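You operate a simulated robot arm through the tools that you are given. There is no shell and no other tool.

You run a simulated two-armed robot. Do the job below in one go: nothing can be reset, and whatever is moved stays where it is left.

Task
Light on, wipe off the smudge and lay the yellow swatch on the pane.
Fine: use the lens cloth and put it back. What is to be rubbed or washed off counts as gone when no trace of it is left.

The check looks at the end state, three seconds after you hand in, the way a careful person would. Anything else that was tipped, shoved, dropped, spilled or broken makes it a failure. Flat cloth is picked up by pressing the open fingertips on it (5 to 10 N) and closing them slowly along it; thin cloth reads only 2 to 8 mm in the jaws.

Robot
Two 7-joint arms with two-finger parallel grippers on one trunk that stands fixed in place. Base frame: the origin is at the foot of the trunk, x ahead of it, y to its left, z up. Units: m, degrees, N and s.
The left shoulder is at [0.066, 0.173, 1.209], the right one opposite. With the tool pointing down near the work surface each hand reaches from about 0.26 to 0.7 m from the base axis, measured 20 degrees to its own side. Payload 3.6 kg a hand.
The tool frame of a hand sits at the grasp point between the pads (the TCP): z along the fingers, y along the line on which they close. The tips reach 0.03 m beyond it. The gripper opens to 0.11 m. The fingers are 0.02 m wide and 0.01 m thick; the gripper's body (0.048 by 0.112 m) begins 0.055 m behind the TCP.
Orientation is that of the tool frame in the base frame, as a unit quaternion [w, x, y, z]. With the fingers straight down and closing along the base's y, the tool's x points along the base's -x, its y along +y and its z along -z.

Tools
- The arms move only by the tool nudge_tool. It takes "left_commands", "right_commands" or both (then of equal length, played together; a hand with none holds still); each is a list of rows, each a list of 7 numbers: the shift along the base's x, y, z in m, then the turn, a rotation vector about the base's x, y, z in degrees, then the opening in per cent of the stroke, from 0 (shut) to 100 (fully open). In form: [[x, y, z, ax, ay, az, jaw], ...]. A call has 1 to 20 rows; each row is the pose to reach, as a shift and turn from the pose commanded when the call began. A row lasts 0.2 s, in which the tool goes at most 0.05 m and 8.6 degrees; a call with a longer step from one row to the next is refused whole, and so is a gripper value outside its range. Where a pose cannot be reached the arm comes as near as it can. A force on the tool above 40 N (or 10 N above the force at the start of the call, whichever is more), or a blocked arm, ends the call early, and 0.2 s more pass. Each finger travels about 0.153 m/s and halts on what it meets, pressing with about 22 N; the grip force reading is that of the motor and also rises with nothing between the fingers. The clock runs only during rows and for 0.2 s after the last one: add rows that repeat a pose to give the fingers time. The reply holds the time, the measured pose of the TCP, the force on the tool along the base axes, the opening and the grip force, in the units named above and with some noise, with the torque about the TCP (base axes, N m) and any sound that the robot's microphone picked up, and new pictures: "pictures" is both (left out), scene, wrist or none (wrist: the cameras of the hands that moved).
- Cameras (640 x 400 px; columns grow to the right, rows downward): "scene" is now at [0.1547, -0.0383, 1.4026]; the picture's right is [-0.43, -0.90, 0.00], its down [-0.34, 0.16, -0.93] and it looks along [0.83, -0.40, -0.38] (base axes); focal length 221 px, centre (320, 200). "left" rides on the left gripper at [0.072, -0.017, -0.103] in its tool frame; the picture's right is [0.23, 0.97, 0.00], its down [-0.76, 0.18, -0.62] and it looks along [-0.61, 0.14, 0.78] (tool axes); focal length 222 px, centre (320, 200). "right" rides on the right gripper at [0.072, 0.017, -0.103] in its tool frame; the picture's right is [-0.23, 0.97, 0.00], its down [-0.76, -0.18, -0.62] and it looks along [-0.61, -0.14, 0.78] (tool axes); focal length 222 px, centre (320, 200).
- move_column(by): slides the trunk up (or, below 0, down) by that many m; the arms and the scene camera ride with it, the base frame stays. It gives what a move gives, with no picture.
- head_to(pan, tilt): turns the head with the scene camera to pan (to the left, within 86 degrees either way) and tilt (down, from -29 to 69), counted from straight ahead of the robot. It gives what a move gives, and a new picture of the scene camera.
- probe_pixels(camera, pixels): for up to 12 pixels [column, row] of the newest picture of that camera ("zoom" is the newest enlarged one), the place [x, y, z] in the base frame of the surface seen there, good to about 0.002 m. The clock stands still meanwhile.
- close_up(camera, box): a new picture of the part [left, top, right, bottom] of that camera's present view, enlarged. The clock stands still meanwhile.
- close_job(): hands the job in; it is judged then, once.

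Unless the task says otherwise, let go and move clear before handing in.

The tools are called after "Call:" as a command line: name --argument value ..., lists and objects as JSON in quotes. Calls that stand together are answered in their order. nudge_tool: Moves the arms, as the interface text tells. Its arguments: {"type":"object","properties":{"left_commands":{"type":"array","items":{"type":"array","items":{"type":"number"}}},"right_commands":{"type":"array","items":{"type":"array","items":{"type":"number"}}},"pictures":{"type":"string","enum":["both","scene","wrist","none"]}},"required":[]} The other tools are called the same way: move_column (by) slides the trunk up or down; head_to (pan, tilt) turns the head that bears the scene camera; probe_pixels (camera, pixels) gives the place of the surface under pixels of a picture; close_up (camera, box) takes an enlarged picture of a part of a camera's view; close_job () hands the job in.

At the start:

```text
time_s: 0.0
left_tool_pos: [0.4107, -0.0194, 1.2996]
left_tcp_rot: [0.0, 0.0, 1.0, 0.0]
left_contact_force: [-0.4, -0.8, -0.5]
left_torque: [0.04, 0.04, 0.0]
left_opening: 0.11
left_finger_force: 0.0
right_tool_pos: [0.2989, -0.334, 1.1976]
right_tcp_rot: [0.0, 0.0, 1.0, 0.001]
right_contact_force: [-0.2, -1.3, -0.4]
right_torque: [0.01, 0.01, 0.0]
right_opening: 0.11
right_finger_force: 0.1
trunk travel left (down, up): [-0.325, 0.438]
head pan, tilt: [-25.6, 22.3]
```

scene: 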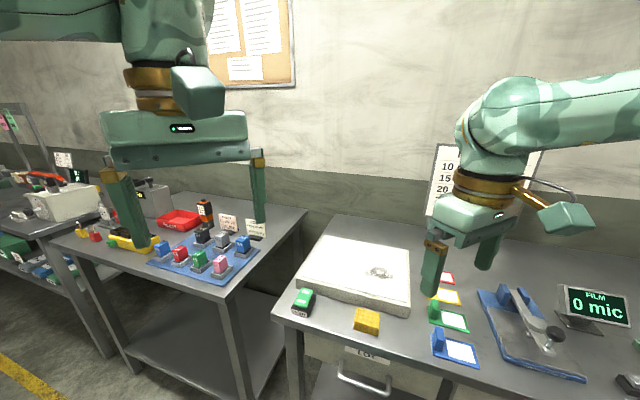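
right: 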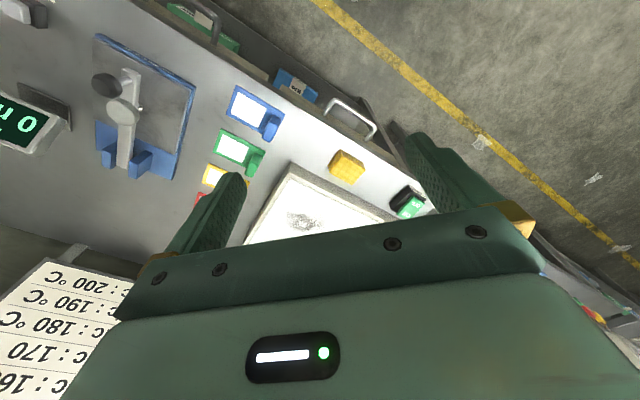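
left: 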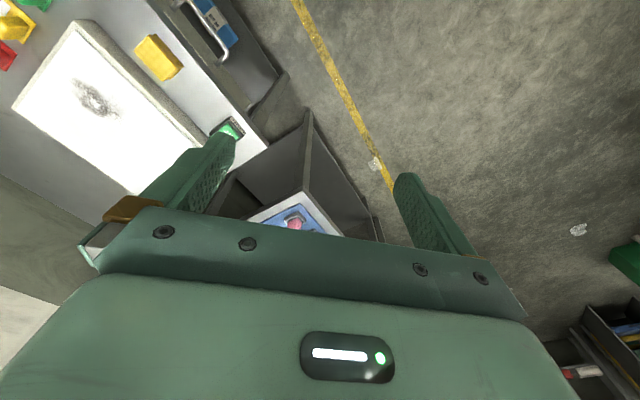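

The scene shows a light panel with a smudge near (378,272), a green rocker switch at (303,300), a yellow cloth at (367,320) and coloured swatches around (445,290). I'll zoom in before moving.

Call:
close_up --camera "scene" --box '[270, 220, 490, 370]'

Call:
close_up --camera "right" --box '[180, 70, 440, 250]'

Call:
close_up --camera "left" --box '[0, 0, 280, 200]'

Call:
probe_pixels --camera "scene" --pixels '[[303, 293], [302, 305], [367, 318], [378, 272], [310, 285], [404, 302], [330, 245], [400, 255], [446, 295], [449, 320], [460, 350], [300, 320]]'

```text
2.67 times, centred on (380, 295) of scene
```

zoom: 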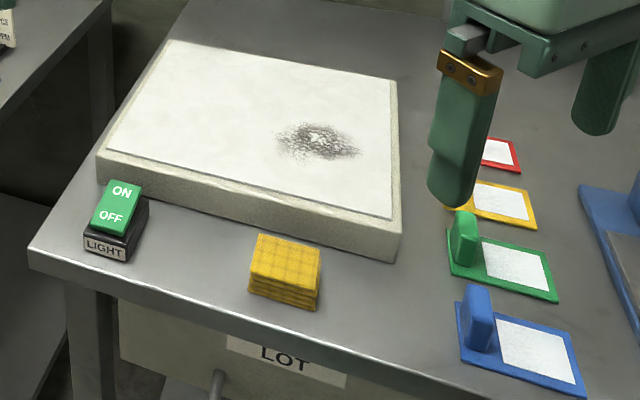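

```text
2.22 times, centred on (310, 160) of right
```

zoom: 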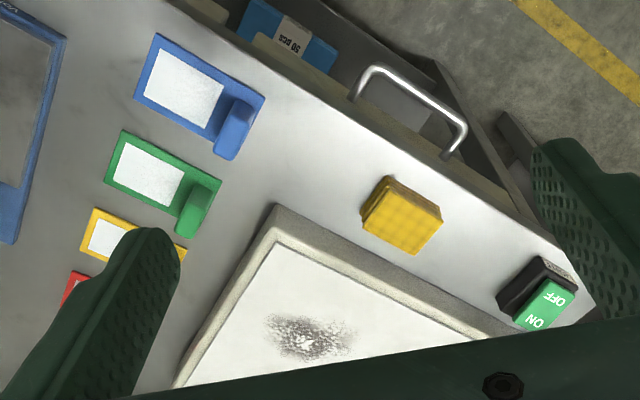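

```text
2.00 times, centred on (140, 100) of left
```

zoom: 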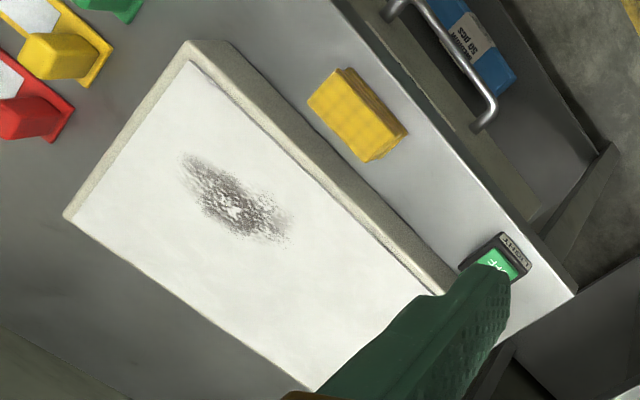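

```text
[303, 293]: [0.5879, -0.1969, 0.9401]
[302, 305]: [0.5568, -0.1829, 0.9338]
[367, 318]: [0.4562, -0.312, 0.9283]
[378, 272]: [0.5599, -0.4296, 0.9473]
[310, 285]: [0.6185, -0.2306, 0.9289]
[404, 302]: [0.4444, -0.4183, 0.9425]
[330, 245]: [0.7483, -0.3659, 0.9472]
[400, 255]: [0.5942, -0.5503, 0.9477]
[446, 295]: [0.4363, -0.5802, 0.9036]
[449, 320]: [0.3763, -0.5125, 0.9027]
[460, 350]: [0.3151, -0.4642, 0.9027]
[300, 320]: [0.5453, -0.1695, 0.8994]
```

The zooms show the ON half of the rocker at the far side standing higher (0.940 vs 0.934), so it is probably off; the cloth is a folded block about 3 cm tall. I'll probe the outlines more carefully.

Call:
close_up --camera "scene" --box '[280, 270, 400, 345]'

```text
5.33 times, centred on (340, 308) of scene
```

zoom: 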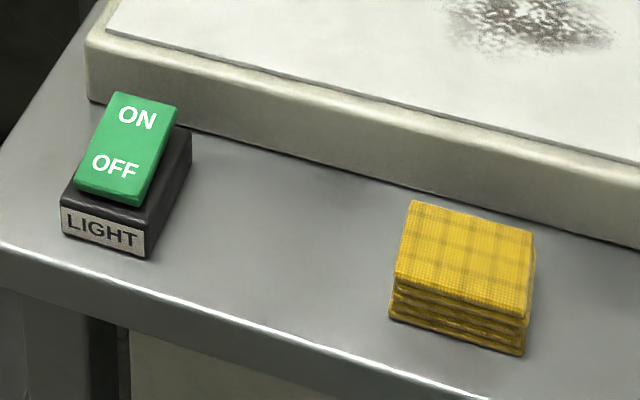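

Call:
probe_pixels --camera "zoom" --pixels '[[118, 98], [172, 108], [138, 118], [115, 167], [80, 188], [136, 200], [415, 206], [529, 236], [522, 308], [400, 278], [525, 350], [392, 316]]'

Call:
probe_pixels --camera "zoom" --pixels '[[70, 228], [145, 252], [188, 150], [148, 215], [100, 35], [90, 95], [150, 275], [330, 330], [465, 257], [450, 335], [630, 155], [635, 240]]'

```text
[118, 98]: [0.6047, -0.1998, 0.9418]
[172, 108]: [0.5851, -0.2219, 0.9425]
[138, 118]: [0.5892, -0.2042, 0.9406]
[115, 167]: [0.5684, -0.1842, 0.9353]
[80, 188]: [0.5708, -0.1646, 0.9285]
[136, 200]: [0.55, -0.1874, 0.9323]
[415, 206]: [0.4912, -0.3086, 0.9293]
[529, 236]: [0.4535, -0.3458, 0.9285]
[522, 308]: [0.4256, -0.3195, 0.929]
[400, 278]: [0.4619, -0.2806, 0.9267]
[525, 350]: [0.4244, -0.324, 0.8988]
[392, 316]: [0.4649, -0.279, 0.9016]
```

```text
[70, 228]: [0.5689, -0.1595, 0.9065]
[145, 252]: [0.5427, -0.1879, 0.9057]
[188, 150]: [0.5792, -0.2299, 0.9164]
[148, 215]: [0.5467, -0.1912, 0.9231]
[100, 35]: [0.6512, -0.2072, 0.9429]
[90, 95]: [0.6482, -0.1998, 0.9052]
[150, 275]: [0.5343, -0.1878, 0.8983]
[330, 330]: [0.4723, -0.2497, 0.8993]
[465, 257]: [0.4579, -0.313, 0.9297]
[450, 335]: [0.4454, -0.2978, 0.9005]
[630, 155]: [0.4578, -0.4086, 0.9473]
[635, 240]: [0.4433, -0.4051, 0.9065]
```

The cloth block's top corners are (0.491,-0.309), (0.454,-0.346), (0.426,-0.320), (0.462,-0.281), z 0.929; bench furniture is rotated about 45°. I'll move the left hand aside and lift/shift the right hand so that the yellow swatch is visible.

Call:
nudge_tool --left_commands '[[0, 0.04, 0, 0, 0, 0, 100], [-0.02, 0.08, 0, 0, 0, 0, 100], [-0.04, 0.12, 0, 0, 0, 0, 100], [-0.06, 0.16, 0, 0, 0, 0, 100], [-0.06, 0.2, 0, 0, 0, 0, 100], [-0.06, 0.2, 0, 0, 0, 0, 100]]' --right_commands '[[0.03, 0.02, 0, 0, 0, -7, 80], [0.06, 0.04, 0, 0, 0, -14, 60], [0.09, 0.06, 0, 0, 0, -21, 40], [0.12, 0.08, 0, 0, 0, -28, 20], [0.15, 0.09, 0, 0, 0, -36, 0], [0.18, 0.1, 0, 0, 0, -44, 0]]'

```text
time_s: 1.4
left_tool_pos: [0.3528, 0.1808, 1.2995]
left_tcp_rot: [-0.001, -0.001, 1.0, 0.0]
left_contact_force: [0.3, -1.0, 0.1]
left_torque: [0.01, -0.01, -0.03]
left_opening: 0.11
left_finger_force: 0.0
right_tool_pos: [0.4804, -0.2367, 1.1969]
right_tcp_rot: [-0.001, 0.375, 0.927, 0.0]
right_contact_force: [0.1, 0.4, 1.1]
right_torque: [0.01, 0.05, 0.02]
right_opening: 0.0
right_finger_force: 21.9
trunk travel left (down, up): [-0.325, 0.438]
head pan, tilt: [-25.6, 22.3]
```

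scene: 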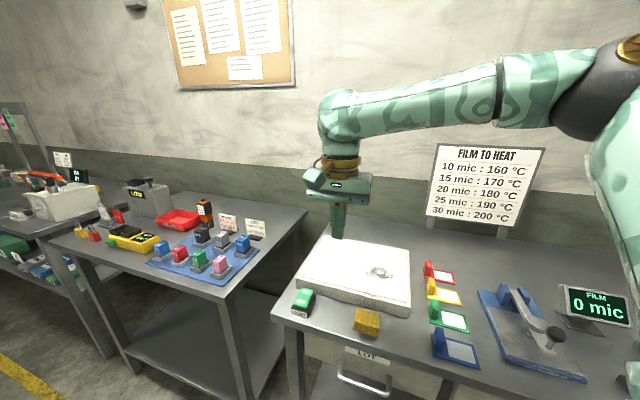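
right: 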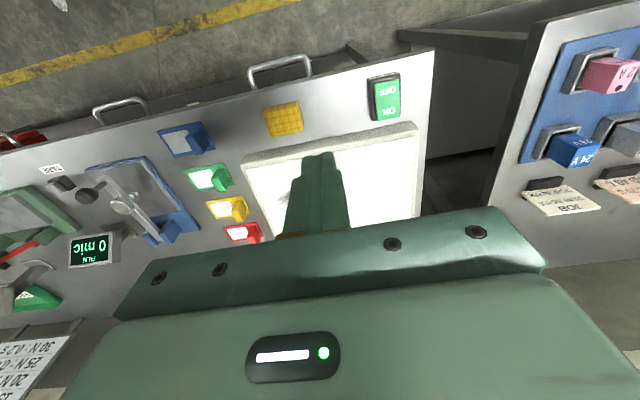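
left: 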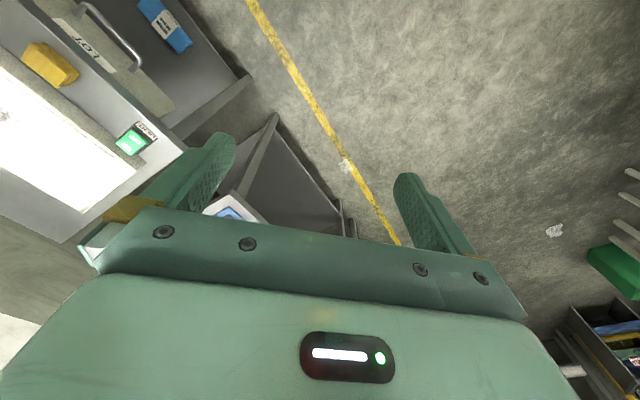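

The swatches at (440,270)-(455,350) are now visible with upright tabs, and the hand is empty and closed. I'll zoom in on the swatches and the smudge and probe them.

Call:
close_up --camera "scene" --box '[410, 250, 490, 300]'

Call:
probe_pixels --camera "scene" --pixels '[[360, 272], [397, 272], [378, 264], [378, 280], [365, 266], [392, 278], [408, 255], [405, 308], [302, 277], [326, 240]]'

```text
8.00 times, centred on (450, 275) of scene
```

zoom: 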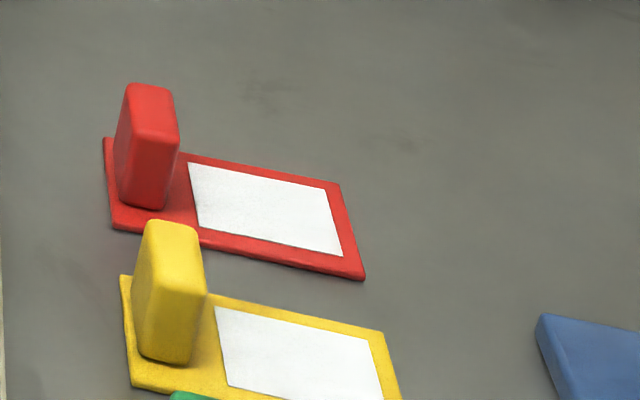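

```text
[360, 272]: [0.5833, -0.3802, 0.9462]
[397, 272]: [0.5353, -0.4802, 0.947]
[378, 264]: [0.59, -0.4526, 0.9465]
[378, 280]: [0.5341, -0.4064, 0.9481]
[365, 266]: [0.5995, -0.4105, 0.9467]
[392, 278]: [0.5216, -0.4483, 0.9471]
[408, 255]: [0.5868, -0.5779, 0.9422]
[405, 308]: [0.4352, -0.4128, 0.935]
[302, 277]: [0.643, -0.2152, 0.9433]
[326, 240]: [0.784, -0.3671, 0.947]
```

Call:
probe_pixels --camera "zoom" --pixels '[[122, 278], [384, 333], [135, 386], [150, 225], [193, 232], [203, 292], [190, 360], [142, 352], [165, 300], [300, 350], [128, 330], [240, 235]]'

Call:
close_up --camera "scene" --box '[410, 270, 490, 320]'

```text
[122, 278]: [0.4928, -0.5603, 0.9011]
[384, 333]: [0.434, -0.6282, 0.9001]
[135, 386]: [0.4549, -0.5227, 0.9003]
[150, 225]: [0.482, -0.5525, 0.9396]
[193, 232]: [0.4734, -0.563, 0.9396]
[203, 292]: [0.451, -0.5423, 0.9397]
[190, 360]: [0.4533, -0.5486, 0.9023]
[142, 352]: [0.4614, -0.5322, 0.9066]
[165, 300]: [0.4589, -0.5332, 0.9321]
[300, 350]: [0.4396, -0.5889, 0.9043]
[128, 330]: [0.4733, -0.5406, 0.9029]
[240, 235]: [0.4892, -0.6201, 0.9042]
```

```text
8.00 times, centred on (450, 295) of scene
```

zoom: 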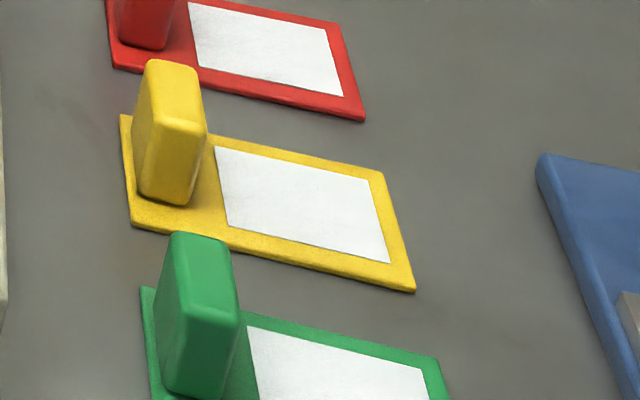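

Call:
probe_pixels --camera "zoom" --pixels '[[123, 118], [382, 175], [412, 288], [134, 222], [150, 62], [196, 70], [205, 132], [139, 120], [160, 115], [190, 140], [180, 205], [168, 85]]'

Call:
probe_pixels --camera "zoom" --pixels '[[175, 235], [225, 240], [205, 270], [237, 300], [142, 290], [115, 60], [360, 115], [300, 200], [155, 350], [145, 15], [172, 30]]'

```text
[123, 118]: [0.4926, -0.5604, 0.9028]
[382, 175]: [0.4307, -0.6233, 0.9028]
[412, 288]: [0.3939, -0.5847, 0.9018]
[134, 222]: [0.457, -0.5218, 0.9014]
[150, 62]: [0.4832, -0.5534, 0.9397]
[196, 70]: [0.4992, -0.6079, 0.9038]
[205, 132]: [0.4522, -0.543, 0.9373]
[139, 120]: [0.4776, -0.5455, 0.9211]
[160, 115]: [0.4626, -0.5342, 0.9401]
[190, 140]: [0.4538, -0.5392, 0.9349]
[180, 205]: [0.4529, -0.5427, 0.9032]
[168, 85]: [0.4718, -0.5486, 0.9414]
```

```text
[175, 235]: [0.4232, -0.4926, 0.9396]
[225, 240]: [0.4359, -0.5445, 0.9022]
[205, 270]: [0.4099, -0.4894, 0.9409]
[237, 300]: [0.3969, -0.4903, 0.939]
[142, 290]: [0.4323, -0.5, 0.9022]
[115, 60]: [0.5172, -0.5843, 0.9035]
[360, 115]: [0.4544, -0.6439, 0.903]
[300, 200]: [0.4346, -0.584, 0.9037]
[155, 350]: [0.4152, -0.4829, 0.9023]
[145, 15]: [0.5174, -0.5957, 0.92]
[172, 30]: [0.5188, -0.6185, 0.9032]
```

The smudge spans about u 11 cm by v 8 cm around (0.56,-0.43), and the yellow swatch has a 14×30 mm tab centred near (0.467,-0.548), top z 0.940. Next I bring the closed right fingertips over the ON half of the rocker at (0.590,-0.205).

Call:
nudge_tool --right_commands '[[0.03, 0.01, -0.01, 0, 0, 0, 0], [0.06, 0.018, -0.03, 0, 0, 0, 0], [0.09, 0.025, -0.06, 0, 0, 0, 0], [0.11, 0.03, -0.1, 0, 0, 0, 0], [0.11, 0.03, -0.14, 0, 0, 0, 0], [0.11, 0.03, -0.175, 0, 0, 0, 0], [0.11, 0.03, -0.195, 0, 0, 0, 0], [0.11, 0.03, -0.205, 0, 0, 0, 0], [0.11, 0.03, -0.205, 0, 0, 0, 0]]'

```text
time_s: 3.4
left_tool_pos: [0.3512, 0.1813, 1.2997]
left_tcp_rot: [0.0, 0.0, 1.0, 0.0]
left_contact_force: [-0.1, 0.1, 0.2]
left_torque: [0.03, 0.0, 0.0]
left_opening: 0.1101
left_finger_force: 0.1
right_tool_pos: [0.5585, -0.2249, 1.0061]
right_tcp_rot: [0.0, 0.374, 0.927, 0.001]
right_contact_force: [0.0, -0.1, -0.4]
right_torque: [0.01, -0.02, 0.01]
right_opening: 0.0002
right_finger_force: 21.9
right hand out of reach, approached as far as the arm can: row 3, 4, 5, 6, 7, 8, 9
trunk travel left (down, up): [-0.325, 0.438]
head pan, tilt: [-25.6, 22.3]
```

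scene: 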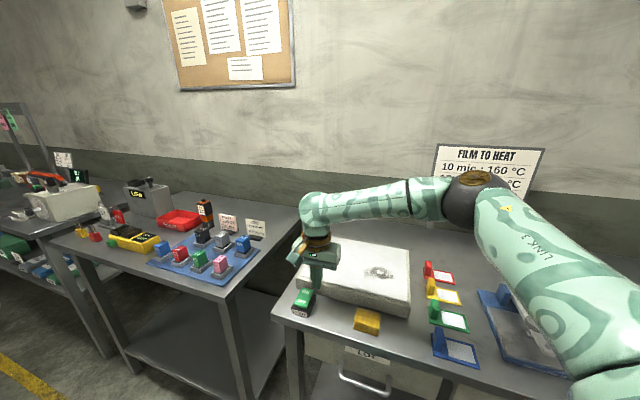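
right: 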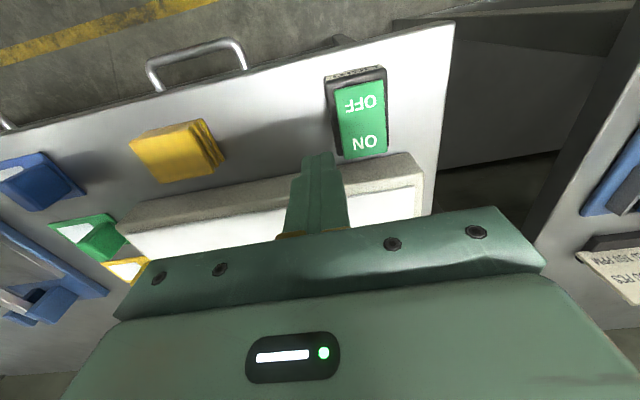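

The hand stopped short at (0.5585,-0.2249,1.006), reported out of reach, though the arm isn't stretched, so the wrist yaw is likely limiting. I'll rotate the yaw by +88° (closing across the bench depth) slightly higher and see whether it then reaches.

Call:
nudge_tool --right_commands '[[0, 0, 0.02, 0, 0, 8, 0], [0, 0, 0.03, 0, 0, 16, 0], [0, 0, 0.03, 0, 0, 24, 0], [0, 0, 0.03, 0, 0, 32, 0], [0, 0, 0.03, 0, 0, 40, 0], [0, 0, 0.03, 0, 0, 48, 0], [0, 0, 0.03, 0, 0, 56, 0], [0, 0, 0.03, 0, 0, 64, 0], [0, 0, 0.03, 0, 0, 72, 0], [0, 0, 0.03, 0, 0, 80, 0], [0, 0, 0.03, 0, 0, 88, 0], [0, 0, 0.03, 0, 0, 88, 0]]'

```text
time_s: 6.0
left_tool_pos: [0.3521, 0.1813, 1.2996]
left_tcp_rot: [0.0, 0.001, 1.0, 0.0]
left_contact_force: [0.3, -0.2, -0.2]
left_torque: [0.02, -0.02, 0.01]
left_opening: 0.1101
left_finger_force: 0.0
right_tool_pos: [0.5589, -0.2251, 1.0349]
right_tcp_rot: [-0.001, -0.376, 0.927, 0.0]
right_contact_force: [0.3, 0.3, -0.2]
right_torque: [0.02, 0.01, 0.02]
right_opening: 0.0
right_finger_force: 22.1
trunk travel left (down, up): [-0.325, 0.438]
head pan, tilt: [-25.6, 22.3]
```

scene: 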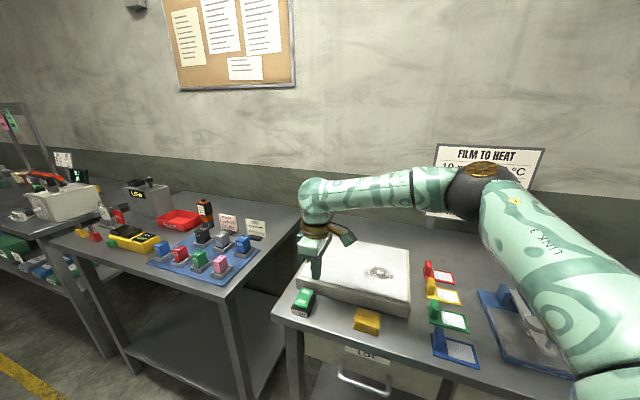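
right: 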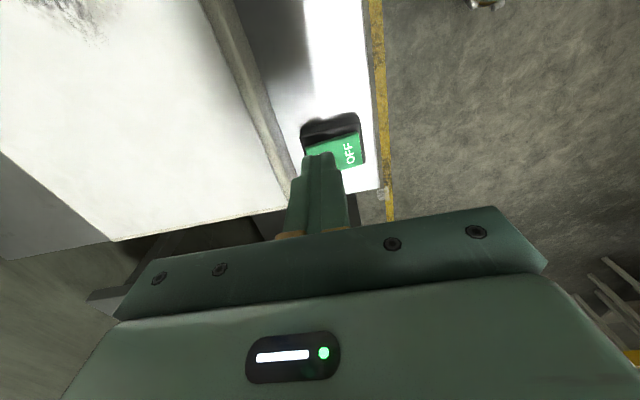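

Yaw turned without a limit (now closing along the bench depth), hand at (0.559,-0.225,1.035). I'll try the shift to above the ON end (+0.031,+0.020).

Call:
nudge_tool --right_commands '[[0.015, 0.01, 0, 0, 0, 0, 0], [0.031, 0.02, 0, 0, 0, 0, 0], [0.031, 0.02, -0.02, 0, 0, 0, 0], [0.031, 0.02, -0.02, 0, 0, 0, 0]]'

```text
time_s: 7.0
left_tool_pos: [0.3519, 0.181, 1.3003]
left_tcp_rot: [0.0, 0.0, 1.0, 0.0]
left_contact_force: [-0.3, -0.2, 0.2]
left_torque: [-0.02, 0.0, -0.02]
left_opening: 0.1099
left_finger_force: 0.1
right_tool_pos: [0.5626, -0.2263, 1.0225]
right_tcp_rot: [0.001, -0.376, 0.927, 0.0]
right_contact_force: [0.6, -0.6, 0.0]
right_torque: [0.01, 0.01, -0.03]
right_opening: 0.0
right_finger_force: 21.8
right hand out of reach, approached as far as the arm can: row 1, 2, 3, 4
trunk travel left (down, up): [-0.325, 0.438]
head pan, tilt: [-25.6, 22.3]
```

scene: 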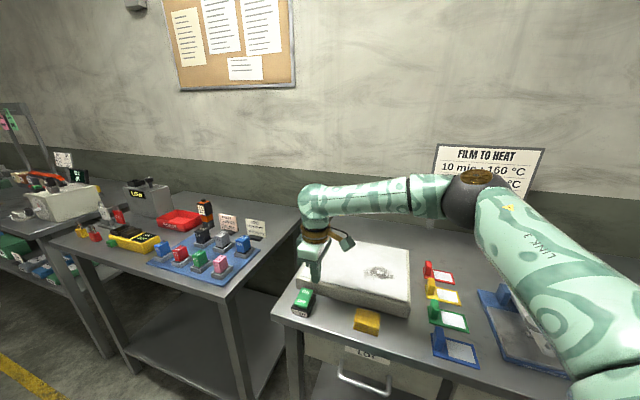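
right: 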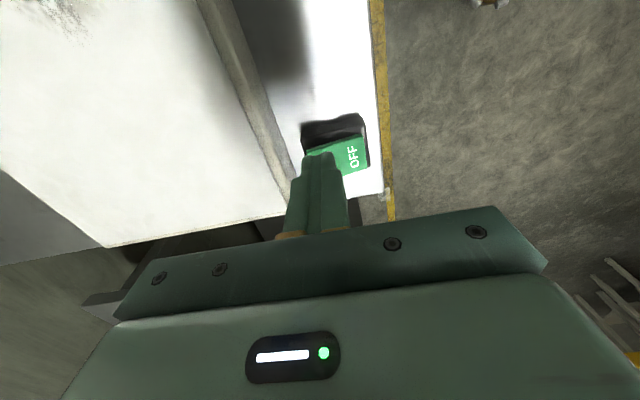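

The arm still stops at (0.5626,-0.2263) although the elbow is bent. I'll probe the arm itself to see what geometry limits it.

Call:
probe_pixels --camera "scene" --pixels '[[312, 195], [360, 190], [410, 190], [480, 180], [480, 200], [530, 260], [580, 340], [316, 235], [312, 265]]'

```text
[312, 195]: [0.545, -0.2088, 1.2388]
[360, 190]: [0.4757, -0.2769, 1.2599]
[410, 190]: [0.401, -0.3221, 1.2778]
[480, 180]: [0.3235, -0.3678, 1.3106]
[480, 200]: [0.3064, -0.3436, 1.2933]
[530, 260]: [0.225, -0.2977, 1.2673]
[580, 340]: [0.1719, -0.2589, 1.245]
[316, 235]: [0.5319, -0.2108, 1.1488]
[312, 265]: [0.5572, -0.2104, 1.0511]
```

The elbow (about (0.34,-0.40,1.30)) is bent ~80°, so length isn't the limit. I'll test by lifting 0.1 m and extending outward, to learn how the limit depends on height.

Call:
nudge_tool --right_commands '[[0, 0, 0.04, 0, 0, 0, 0], [0, 0, 0.08, 0, 0, 0, 0], [0, 0, 0.12, 0, 0, 0, 0], [0.03, 0.01, 0.12, 0, 0, 0, 0], [0.06, 0.02, 0.12, 0, 0, 0, 0], [0.06, 0.02, 0.12, 0, 0, 0, 0]]' --pictures "scene"

```text
time_s: 8.4
left_tool_pos: [0.3517, 0.1817, 1.2989]
left_tcp_rot: [0.0, 0.0, 1.0, 0.0]
left_contact_force: [-0.4, -1.0, 0.1]
left_torque: [0.01, -0.02, 0.0]
left_opening: 0.1099
left_finger_force: 0.1
right_tool_pos: [0.5727, -0.2326, 1.1353]
right_tcp_rot: [0.002, -0.375, 0.927, 0.0]
right_contact_force: [-0.7, 0.4, -0.2]
right_torque: [-0.02, 0.01, 0.02]
right_opening: 0.0002
right_finger_force: 21.8
right hand out of reach, approached as far as the arm can: row 4, 5, 6
trunk travel left (down, up): [-0.325, 0.438]
head pan, tilt: [-25.6, 22.3]
```

scene: 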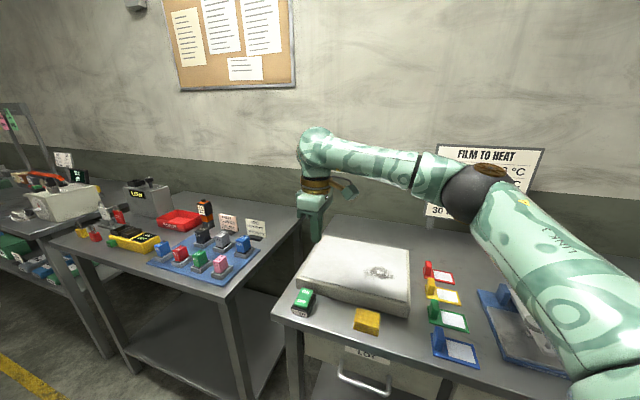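

At z 1.135 it reached (0.573,-0.233), not much more. I'll test the outward side: swing towards above the smudge (0.57,-0.40) to see how far that goes.

Call:
nudge_tool --right_commands '[[-0.01, -0.04, 0, 0, 0, 0, 0], [-0.01, -0.08, 0, 0, 0, 0, 0], [-0.01, -0.12, 0, 0, 0, 0, 0], [-0.01, -0.16, 0, 0, 0, 0, 0], [0.01, -0.18, 0, 0, 0, 0, 0], [0.03, -0.18, 0, 0, 0, 0, 0], [0.06, -0.18, 0, 0, 0, 0, 0], [0.06, -0.18, 0, 0, 0, 0, 0]]' --pictures "scene"

```text
time_s: 10.2
left_tool_pos: [0.3513, 0.1809, 1.2986]
left_tcp_rot: [0.001, -0.001, 1.0, 0.0]
left_contact_force: [-0.9, 0.5, 0.0]
left_torque: [-0.03, 0.0, 0.0]
left_opening: 0.11
left_finger_force: 0.1
right_tool_pos: [0.6176, -0.4106, 1.1341]
right_tcp_rot: [0.0, -0.374, 0.927, 0.0]
right_contact_force: [-0.5, 0.5, 0.4]
right_torque: [-0.01, 0.01, -0.01]
right_opening: 0.0
right_finger_force: 21.9
right hand out of reach, approached as far as the arm can: row 7, 8
trunk travel left (down, up): [-0.325, 0.438]
head pan, tilt: [-25.6, 22.3]
```

scene: 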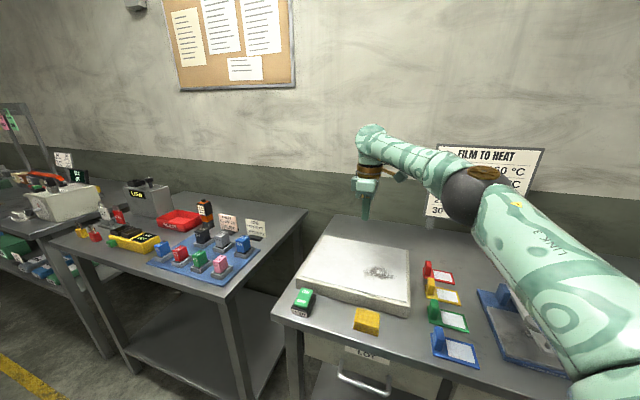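

Further outward the arm extends well ((0.618,-0.411) at z 1.134), so the elbow seems held at its inward limit; lowering the trunk levels the forearm, and a small tool tilt will cover the last few cm to the switch. Fingertips are at z 1.10 over the panel (0.947), so lowering by 0.12 is safe.

Call:
move_column --by -0.12

```text
time_s: 11.7
left_tool_pos: [0.3502, 0.1811, 1.1803]
left_tcp_rot: [0.001, -0.001, 1.0, 0.0]
left_contact_force: [-0.3, 0.8, 0.0]
left_torque: [0.02, 0.03, -0.01]
left_opening: 0.1099
left_finger_force: 0.1
right_tool_pos: [0.618, -0.412, 1.0147]
right_tcp_rot: [0.001, -0.374, 0.927, 0.0]
right_contact_force: [1.0, 0.1, 0.6]
right_torque: [-0.01, -0.02, -0.01]
right_opening: 0.0
right_finger_force: 22.3
trunk travel left (down, up): [-0.205, 0.558]
head pan, tilt: [-25.6, 22.3]
```

Trunk is down 0.12 and the hand sits at (0.618,-0.412,1.015). Now I sweep over to the switch with a 12° tilt that leans the fingertips toward the ON end, staying ~4 cm above it.

Call:
nudge_tool --right_commands '[[-0.015, 0.04, 0, 1.7, -2.5, 0, 0], [-0.03, 0.08, 0, 3.3, -5, 0, 0], [-0.04, 0.12, 0, 5, -7.5, 0, 0], [-0.045, 0.16, 0, 6.6, -10, 0, 0], [-0.04, 0.19, 0, 6.6, -10, 0, 0], [-0.032, 0.2025, 0, 6.6, -10, 0, 0], [-0.032, 0.2025, 0, 6.6, -10, 0, 0]]'

```text
time_s: 13.3
left_tool_pos: [0.3522, 0.1806, 1.1797]
left_tcp_rot: [0.0, 0.0, 1.0, 0.0]
left_contact_force: [0.6, -0.9, -0.5]
left_torque: [-0.04, -0.01, 0.01]
left_opening: 0.1101
left_finger_force: 0.1
right_tool_pos: [0.5867, -0.2114, 1.0143]
right_tcp_rot: [0.102, -0.373, 0.922, 0.021]
right_contact_force: [-0.1, 0.9, -1.0]
right_torque: [0.02, 0.03, -0.03]
right_opening: 0.0
right_finger_force: 22.4
trunk travel left (down, up): [-0.205, 0.558]
head pan, tilt: [-25.6, 22.3]
```

scene: 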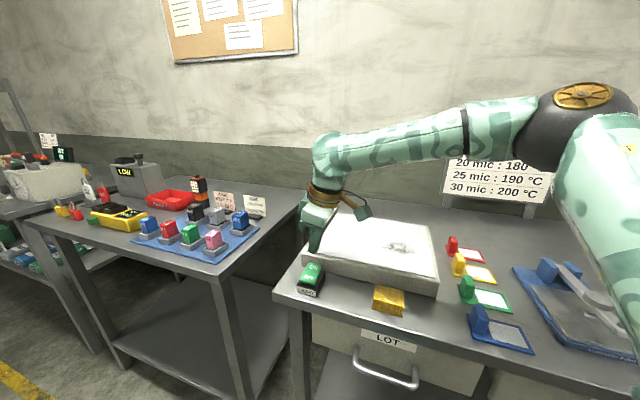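
right: 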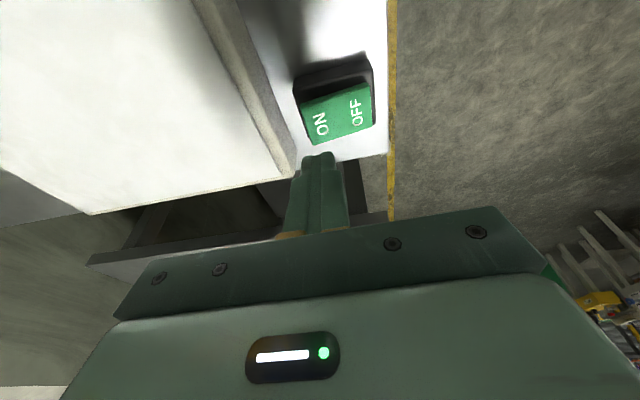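

The hand is over the switch; the tip is at about (0.592,-0.208,0.985), just above the ON end at pixel (312,268) of the scene. I'll shift ~5 mm back toward the rocker centre and press down in small steps.

Call:
nudge_tool --right_commands '[[-0.003, 0.003, -0.02, 0, 0, 0, 0], [-0.003, 0.003, -0.035, 0, 0, 0, 0], [-0.003, 0.003, -0.04, 0, 0, 0, 0], [-0.003, 0.003, -0.044, 0, 0, 0, 0], [-0.003, 0.003, -0.047, 0, 0, 0, 0], [-0.003, 0.003, -0.049, 0, 0, 0, 0]]'

```text
time_s: 14.7
left_tool_pos: [0.3498, 0.1792, 1.181]
left_tcp_rot: [0.001, 0.0, 1.0, 0.0]
left_contact_force: [-0.8, 0.3, 0.6]
left_torque: [-0.02, 0.02, 0.03]
left_opening: 0.11
left_finger_force: 0.2
right_tool_pos: [0.5841, -0.2067, 0.9695]
right_tcp_rot: [0.108, -0.372, 0.922, 0.021]
right_contact_force: [9.0, -11.1, 37.6]
right_torque: [-0.23, 0.0, 0.02]
right_opening: 0.0002
right_finger_force: 21.8
trunk travel left (down, up): [-0.205, 0.558]
head pan, tilt: [-25.6, 22.3]
```

scene: 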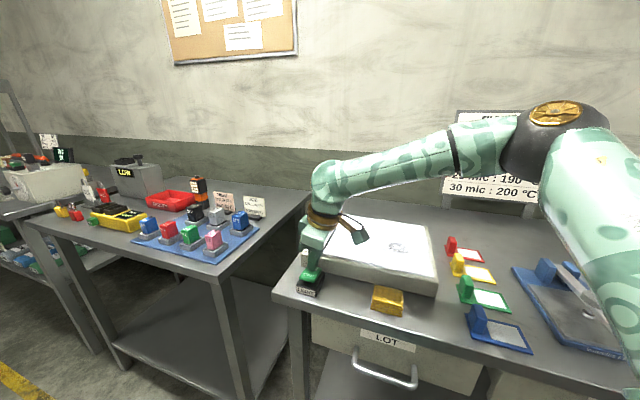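
right: 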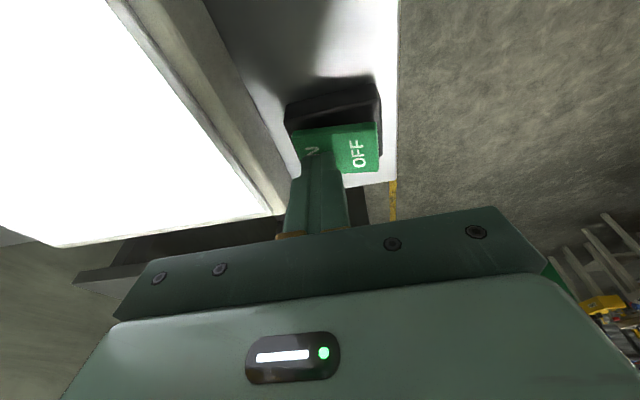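

The panel is now fully white in the wrist view and the rocker took 38 N with the ON side down. I'll lift straight off and check that it stays on.

Call:
nudge_tool --right_commands '[[0, 0, 0.02, 0, 0, 0, 0], [0, 0, 0.05, 0, 0, 0, 0], [-0.02, 0.0, 0.09, 0, 0, 0, 0], [-0.05, -0.02, 0.11, 0, 0, 0, 0], [-0.05, -0.02, 0.11, 0, 0, 0, 0]]'

Call:
close_up --camera "scene" --box '[280, 210, 460, 330]'

```text
time_s: 15.9
left_tool_pos: [0.3525, 0.1803, 1.1786]
left_tcp_rot: [0.0, 0.0, 1.0, 0.0]
left_contact_force: [-0.1, 0.4, -0.5]
left_torque: [-0.01, 0.0, -0.01]
left_opening: 0.1103
left_finger_force: 0.1
right_tool_pos: [0.5323, -0.2256, 1.0727]
right_tcp_rot: [0.102, -0.374, 0.922, 0.021]
right_contact_force: [0.5, 0.0, 0.3]
right_torque: [0.0, 0.0, 0.02]
right_opening: 0.0
right_finger_force: 22.5
trunk travel left (down, up): [-0.205, 0.558]
head pan, tilt: [-25.6, 22.3]
```

scene: 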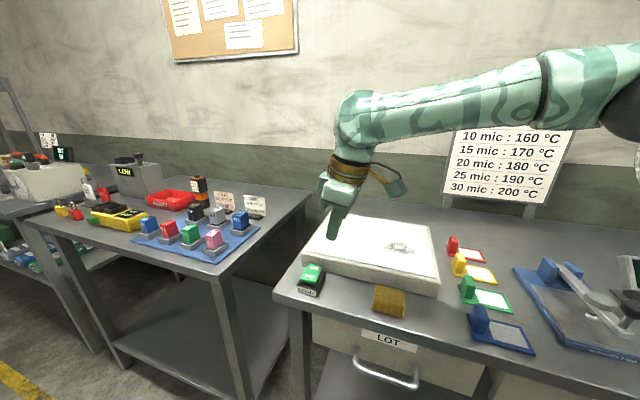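
right: 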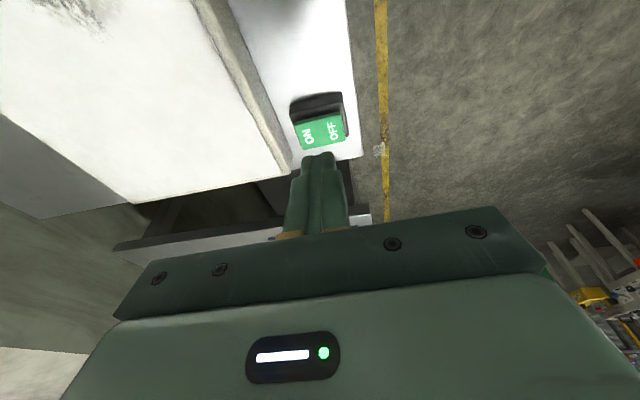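

```text
3.33 times, centred on (370, 270) of scene
```

zoom: 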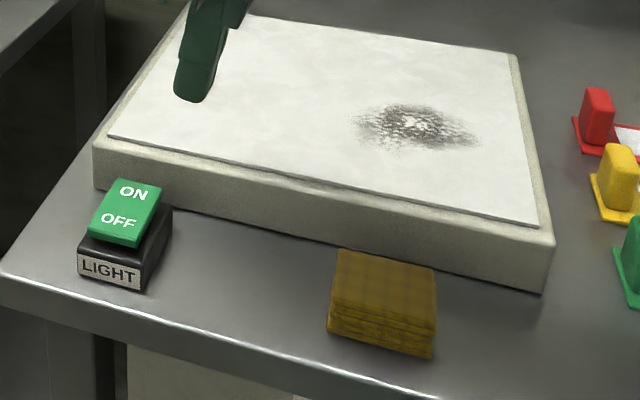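

After lifting, the pane looks textured grey-white again as before and the rocker's ON end seems raised, so it may not have latched. I'll probe the rocker heights.

Call:
probe_pixels --camera "zoom" --pixels '[[122, 183], [158, 190], [135, 195], [118, 220], [95, 230], [132, 242], [110, 205], [150, 205]]'

Call:
close_up --camera "right" --box '[260, 70, 380, 160]'

```text
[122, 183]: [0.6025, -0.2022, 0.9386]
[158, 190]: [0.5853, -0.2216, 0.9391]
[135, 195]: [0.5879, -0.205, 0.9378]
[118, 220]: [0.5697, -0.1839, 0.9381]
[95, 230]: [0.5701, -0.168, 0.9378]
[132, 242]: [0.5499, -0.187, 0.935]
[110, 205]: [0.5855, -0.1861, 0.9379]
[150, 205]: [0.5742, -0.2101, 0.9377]
```

```text
4.44 times, centred on (320, 115) of right
```

zoom: 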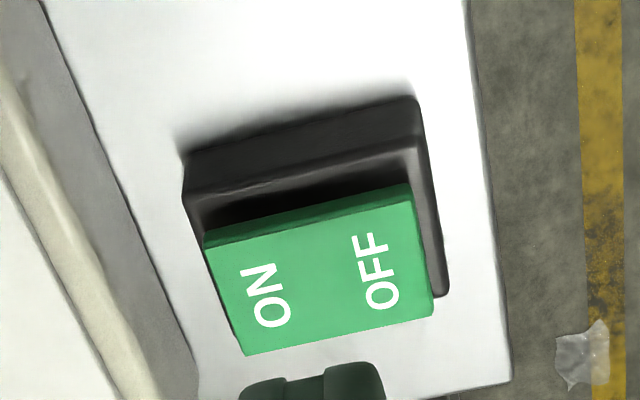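

The rocker is now level (both ends ~0.938), so my press was too near the pivot and didn't tip it through; the light isn't on. I'll press again further out on the ON end, about 21 mm from the pivot, and go deeper in small steps.

Call:
nudge_tool --right_commands '[[0.03, 0.008, -0.02, 0, 0, 0, 0], [0.055, 0.0155, -0.04, 0, 0, 0, 0], [0.056, 0.015, -0.07, 0, 0, 0, 0], [0.056, 0.015, -0.09, 0, 0, 0, 0], [0.056, 0.015, -0.1, 0, 0, 0, 0], [0.056, 0.015, -0.105, 0, 0, 0, 0], [0.056, 0.015, -0.109, 0, 0, 0, 0], [0.056, 0.015, -0.113, 0, 0, 0, 0], [0.056, 0.015, -0.116, 0, 0, 0, 0], [0.056, 0.015, -0.118, 0, 0, 0, 0]]'

Call:
close_up --camera "scene" --box '[280, 210, 460, 330]'

```text
time_s: 17.8
left_tool_pos: [0.349, 0.18, 1.1796]
left_tcp_rot: [0.001, 0.0, 1.0, 0.001]
left_contact_force: [0.6, 0.6, -0.3]
left_torque: [0.0, 0.0, -0.01]
left_opening: 0.11
left_finger_force: 0.0
right_tool_pos: [0.5885, -0.2107, 0.9678]
right_tcp_rot: [0.111, -0.371, 0.922, 0.02]
right_contact_force: [-10.1, -3.6, 17.9]
right_torque: [-0.04, 0.43, 0.07]
right_opening: 0.0
right_finger_force: 21.9
trunk travel left (down, up): [-0.205, 0.558]
head pan, tilt: [-25.6, 22.3]
stopped in row 9 (right hand): the force on the tool passed its limit at 44 N (the readings are from after the stop); the commanded pose is now the measured one
```

scene: 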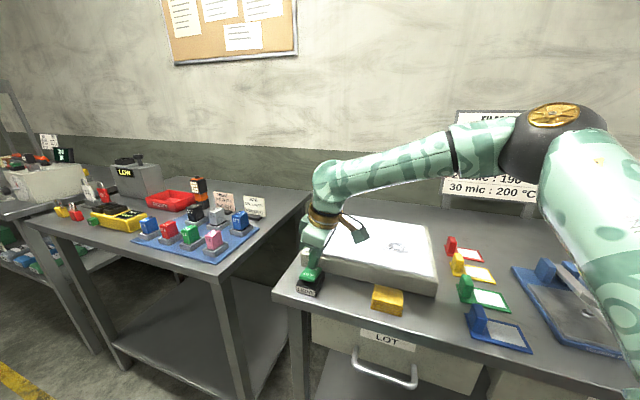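
right: 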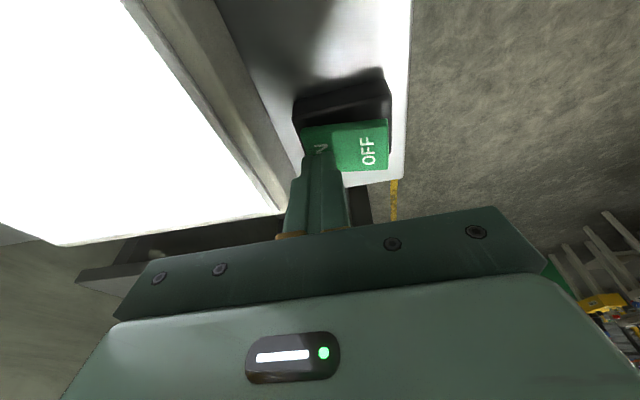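

```text
3.33 times, centred on (370, 270) of scene
```

zoom: 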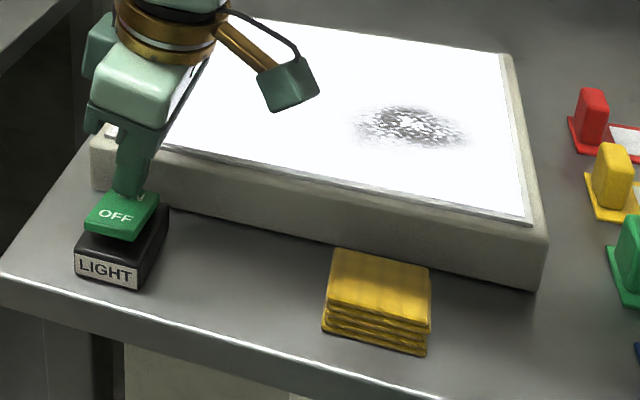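

The pane is glowing now while pressed. I'll probe the rocker's angle in this pressed state before releasing.

Call:
probe_pixels --camera "zoom" --pixels '[[90, 222], [128, 236], [115, 215], [150, 205], [95, 200], [140, 225], [300, 120], [120, 205]]'

Call:
close_up --camera "right" --box '[260, 60, 420, 200]'

Call:
close_up --camera "scene" --box '[285, 250, 345, 300]'

```text
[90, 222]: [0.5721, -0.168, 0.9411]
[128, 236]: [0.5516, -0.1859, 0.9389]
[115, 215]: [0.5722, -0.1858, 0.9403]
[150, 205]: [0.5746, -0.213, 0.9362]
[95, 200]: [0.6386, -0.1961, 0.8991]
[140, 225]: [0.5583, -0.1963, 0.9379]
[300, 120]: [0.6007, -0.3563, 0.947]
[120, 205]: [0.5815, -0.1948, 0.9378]
```

```text
2.86 times, centred on (340, 130) of right
```

zoom: 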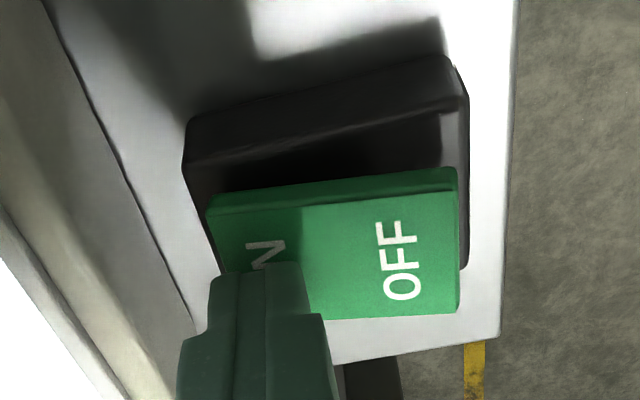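

```text
8.00 times, centred on (315, 275) of scene
```

zoom: 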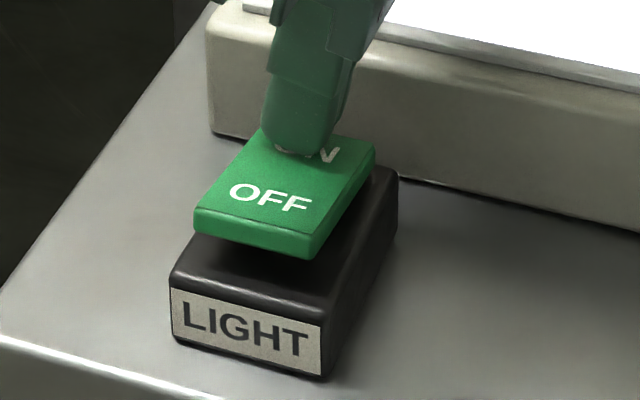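

While pressed, the OFF end is up at ~0.940 (about +5°), and the light is on; it likely needs to go all the way to its ON stop. I'll keep pushing down slowly in millimetre steps with pauses so the damping doesn't trip the force limit.

Call:
nudge_tool --right_commands '[[0, 0, -0.001, 0, 0, 0, 0], [0, 0, -0.001, 0, 0, 0, 0], [0, 0, -0.0015, 0, 0, 0, 0], [0, 0, -0.0015, 0, 0, 0, 0], [0, 0, -0.002, 0, 0, 0, 0], [0, 0, -0.002, 0, 0, 0, 0], [0, 0, -0.0025, 0, 0, 0, 0], [0, 0, -0.0025, 0, 0, 0, 0]]' --pictures "scene"

Call:
close_up --camera "scene" --box '[285, 250, 345, 300]'

```text
time_s: 18.8
left_tool_pos: [0.3485, 0.1804, 1.18]
left_tcp_rot: [0.001, 0.0, 1.0, 0.0]
left_contact_force: [0.0, 0.7, 0.5]
left_torque: [-0.01, 0.03, 0.01]
left_opening: 0.1101
left_finger_force: 0.1
right_tool_pos: [0.5905, -0.2104, 0.9686]
right_tcp_rot: [0.115, -0.371, 0.921, 0.02]
right_contact_force: [-12.2, -4.1, 19.0]
right_torque: [-0.02, 0.5, 0.08]
right_opening: 0.0
right_finger_force: 22.1
trunk travel left (down, up): [-0.205, 0.558]
head pan, tilt: [-25.6, 22.3]
stopped in row 4 (right hand): the force on the tool passed its limit at 41 N (the readings are from after the stop); the commanded pose is now the measured one
```

scene: 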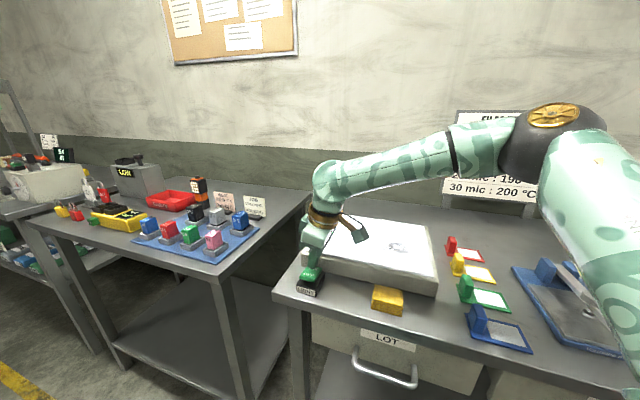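

```text
8.00 times, centred on (315, 275) of scene
```

zoom: 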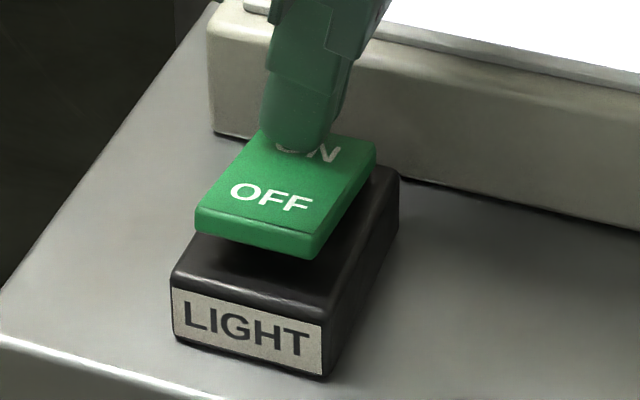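

It's now rigid at 41 N, so this seems the ON stop. I'll lift straight up and see whether the light stays on this time.

Call:
nudge_tool --right_commands '[[0, 0, 0.005, 0, 0, 0, 0], [0, 0, 0.02, 0, 0, 0, 0], [0, 0, 0.04, 0, 0, 0, 0], [0, 0, 0.04, 0, 0, 0, 0]]' --pictures "scene"

Call:
close_up --camera "scene" --box '[280, 210, 460, 330]'

Call:
close_up --camera "scene" --box '[285, 250, 345, 300]'

```text
time_s: 19.8
left_tool_pos: [0.3514, 0.1802, 1.1805]
left_tcp_rot: [0.0, 0.0, 1.0, 0.0]
left_contact_force: [-0.1, 0.1, -0.4]
left_torque: [0.0, -0.01, -0.01]
left_opening: 0.1101
left_finger_force: 0.0
right_tool_pos: [0.5938, -0.2102, 1.0058]
right_tcp_rot: [0.111, -0.371, 0.922, 0.02]
right_contact_force: [-0.2, -0.2, 0.1]
right_torque: [0.0, 0.03, -0.01]
right_opening: 0.0
right_finger_force: 22.2
trunk travel left (down, up): [-0.205, 0.558]
head pan, tilt: [-25.6, 22.3]
```

scene: 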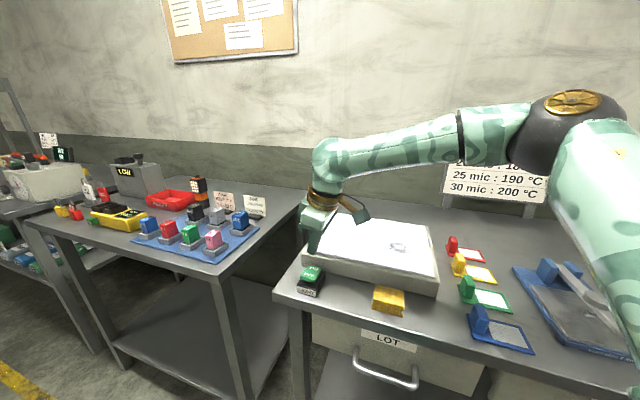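

```text
3.33 times, centred on (370, 270) of scene
```

zoom: 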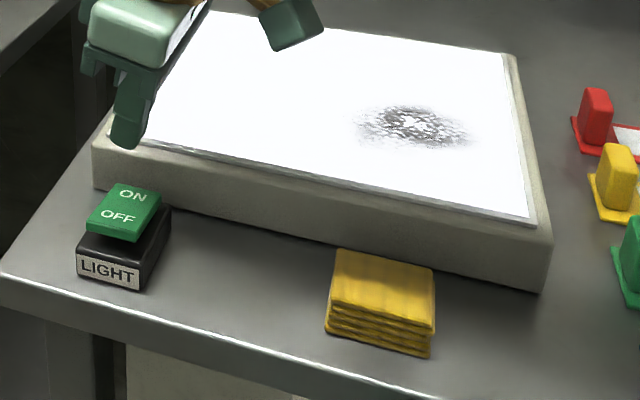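

```text
8.00 times, centred on (315, 275) of scene
```

zoom: 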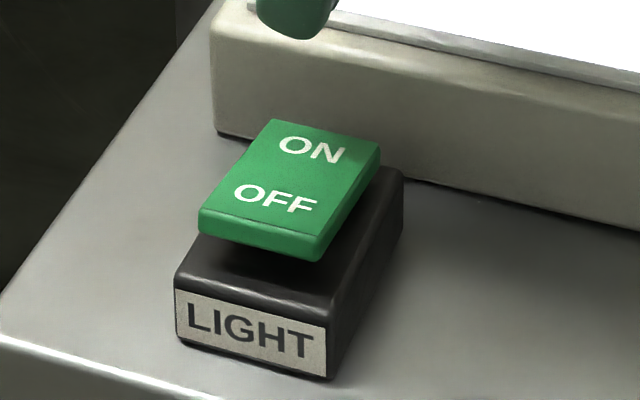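

The pane still glows (pure white) after release. I'll back away a bit and recheck after some time that rocker and light are stable.

Call:
nudge_tool --right_commands '[[-0.02, -0.01, 0.03, -1.6, 2.5, 0, 0], [-0.05, -0.03, 0.05, -3.3, 5, 0, 0], [-0.09, -0.05, 0.05, -5, 7.5, 0, 0], [-0.12, -0.08, 0.05, -6.6, 10, 0, 20], [-0.12, -0.1, 0.05, -6.6, 10, 0, 40], [-0.12, -0.1, 0.05, -6.6, 10, 0, 64], [-0.12, -0.1, 0.05, -6.6, 10, 0, 64], [-0.12, -0.1, 0.05, -6.6, 10, 0, 64]]'

Call:
close_up --camera "scene" --box '[285, 250, 345, 300]'

```text
time_s: 21.6
left_tool_pos: [0.3517, 0.1801, 1.1788]
left_tcp_rot: [0.0, 0.001, 1.0, 0.0]
left_contact_force: [-0.1, -0.4, 0.0]
left_torque: [0.0, -0.01, 0.01]
left_opening: 0.1095
left_finger_force: 0.0
right_tool_pos: [0.4731, -0.3116, 1.0566]
right_tcp_rot: [0.008, -0.374, 0.927, -0.001]
right_contact_force: [0.6, 0.1, -0.1]
right_torque: [0.01, -0.02, -0.03]
right_opening: 0.0705
right_finger_force: 0.1
trunk travel left (down, up): [-0.205, 0.558]
head pan, tilt: [-25.6, 22.3]
```

scene: 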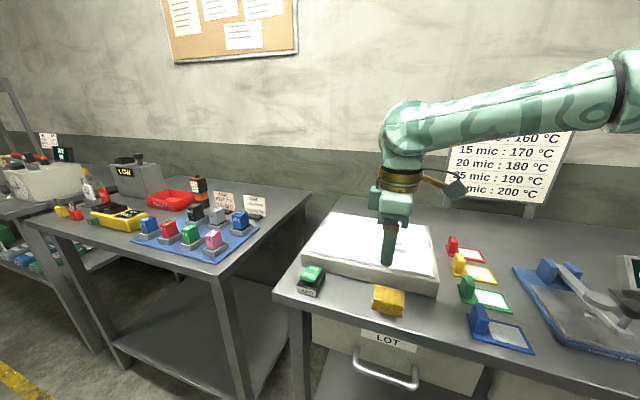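
right: 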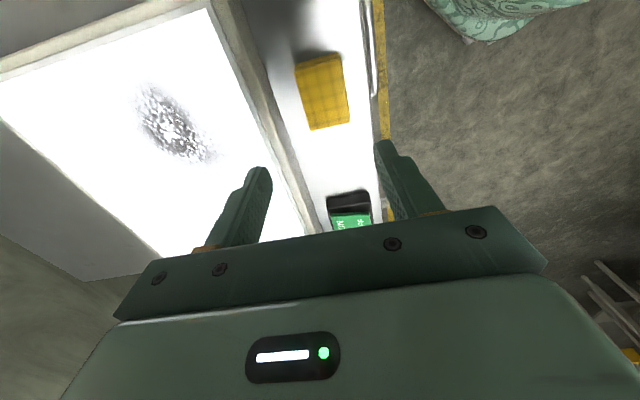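

```text
8.00 times, centred on (315, 275) of scene
```

zoom: 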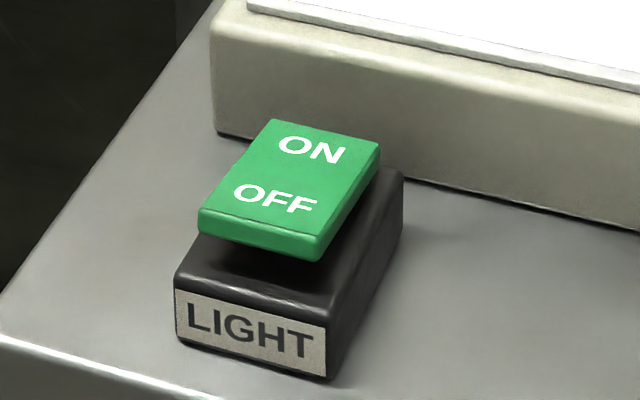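

The light stays on and the rocker holds. Now I'll measure the smudge extents and cloth precisely from the wrist view (smudge around (172,122), cloth around (322,92)).

Call:
close_up --camera "right" --box '[90, 40, 370, 200]'

```text
2.29 times, centred on (230, 120) of right
```

zoom: 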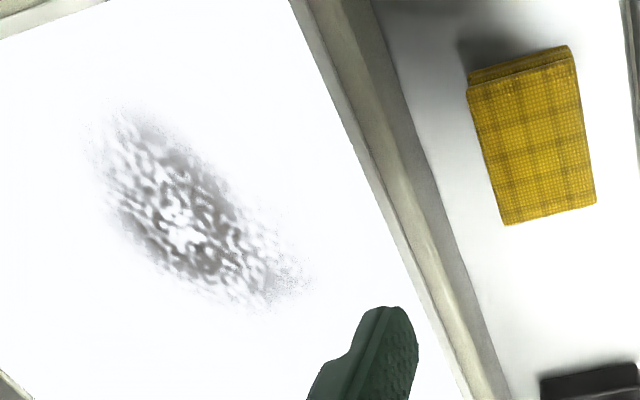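

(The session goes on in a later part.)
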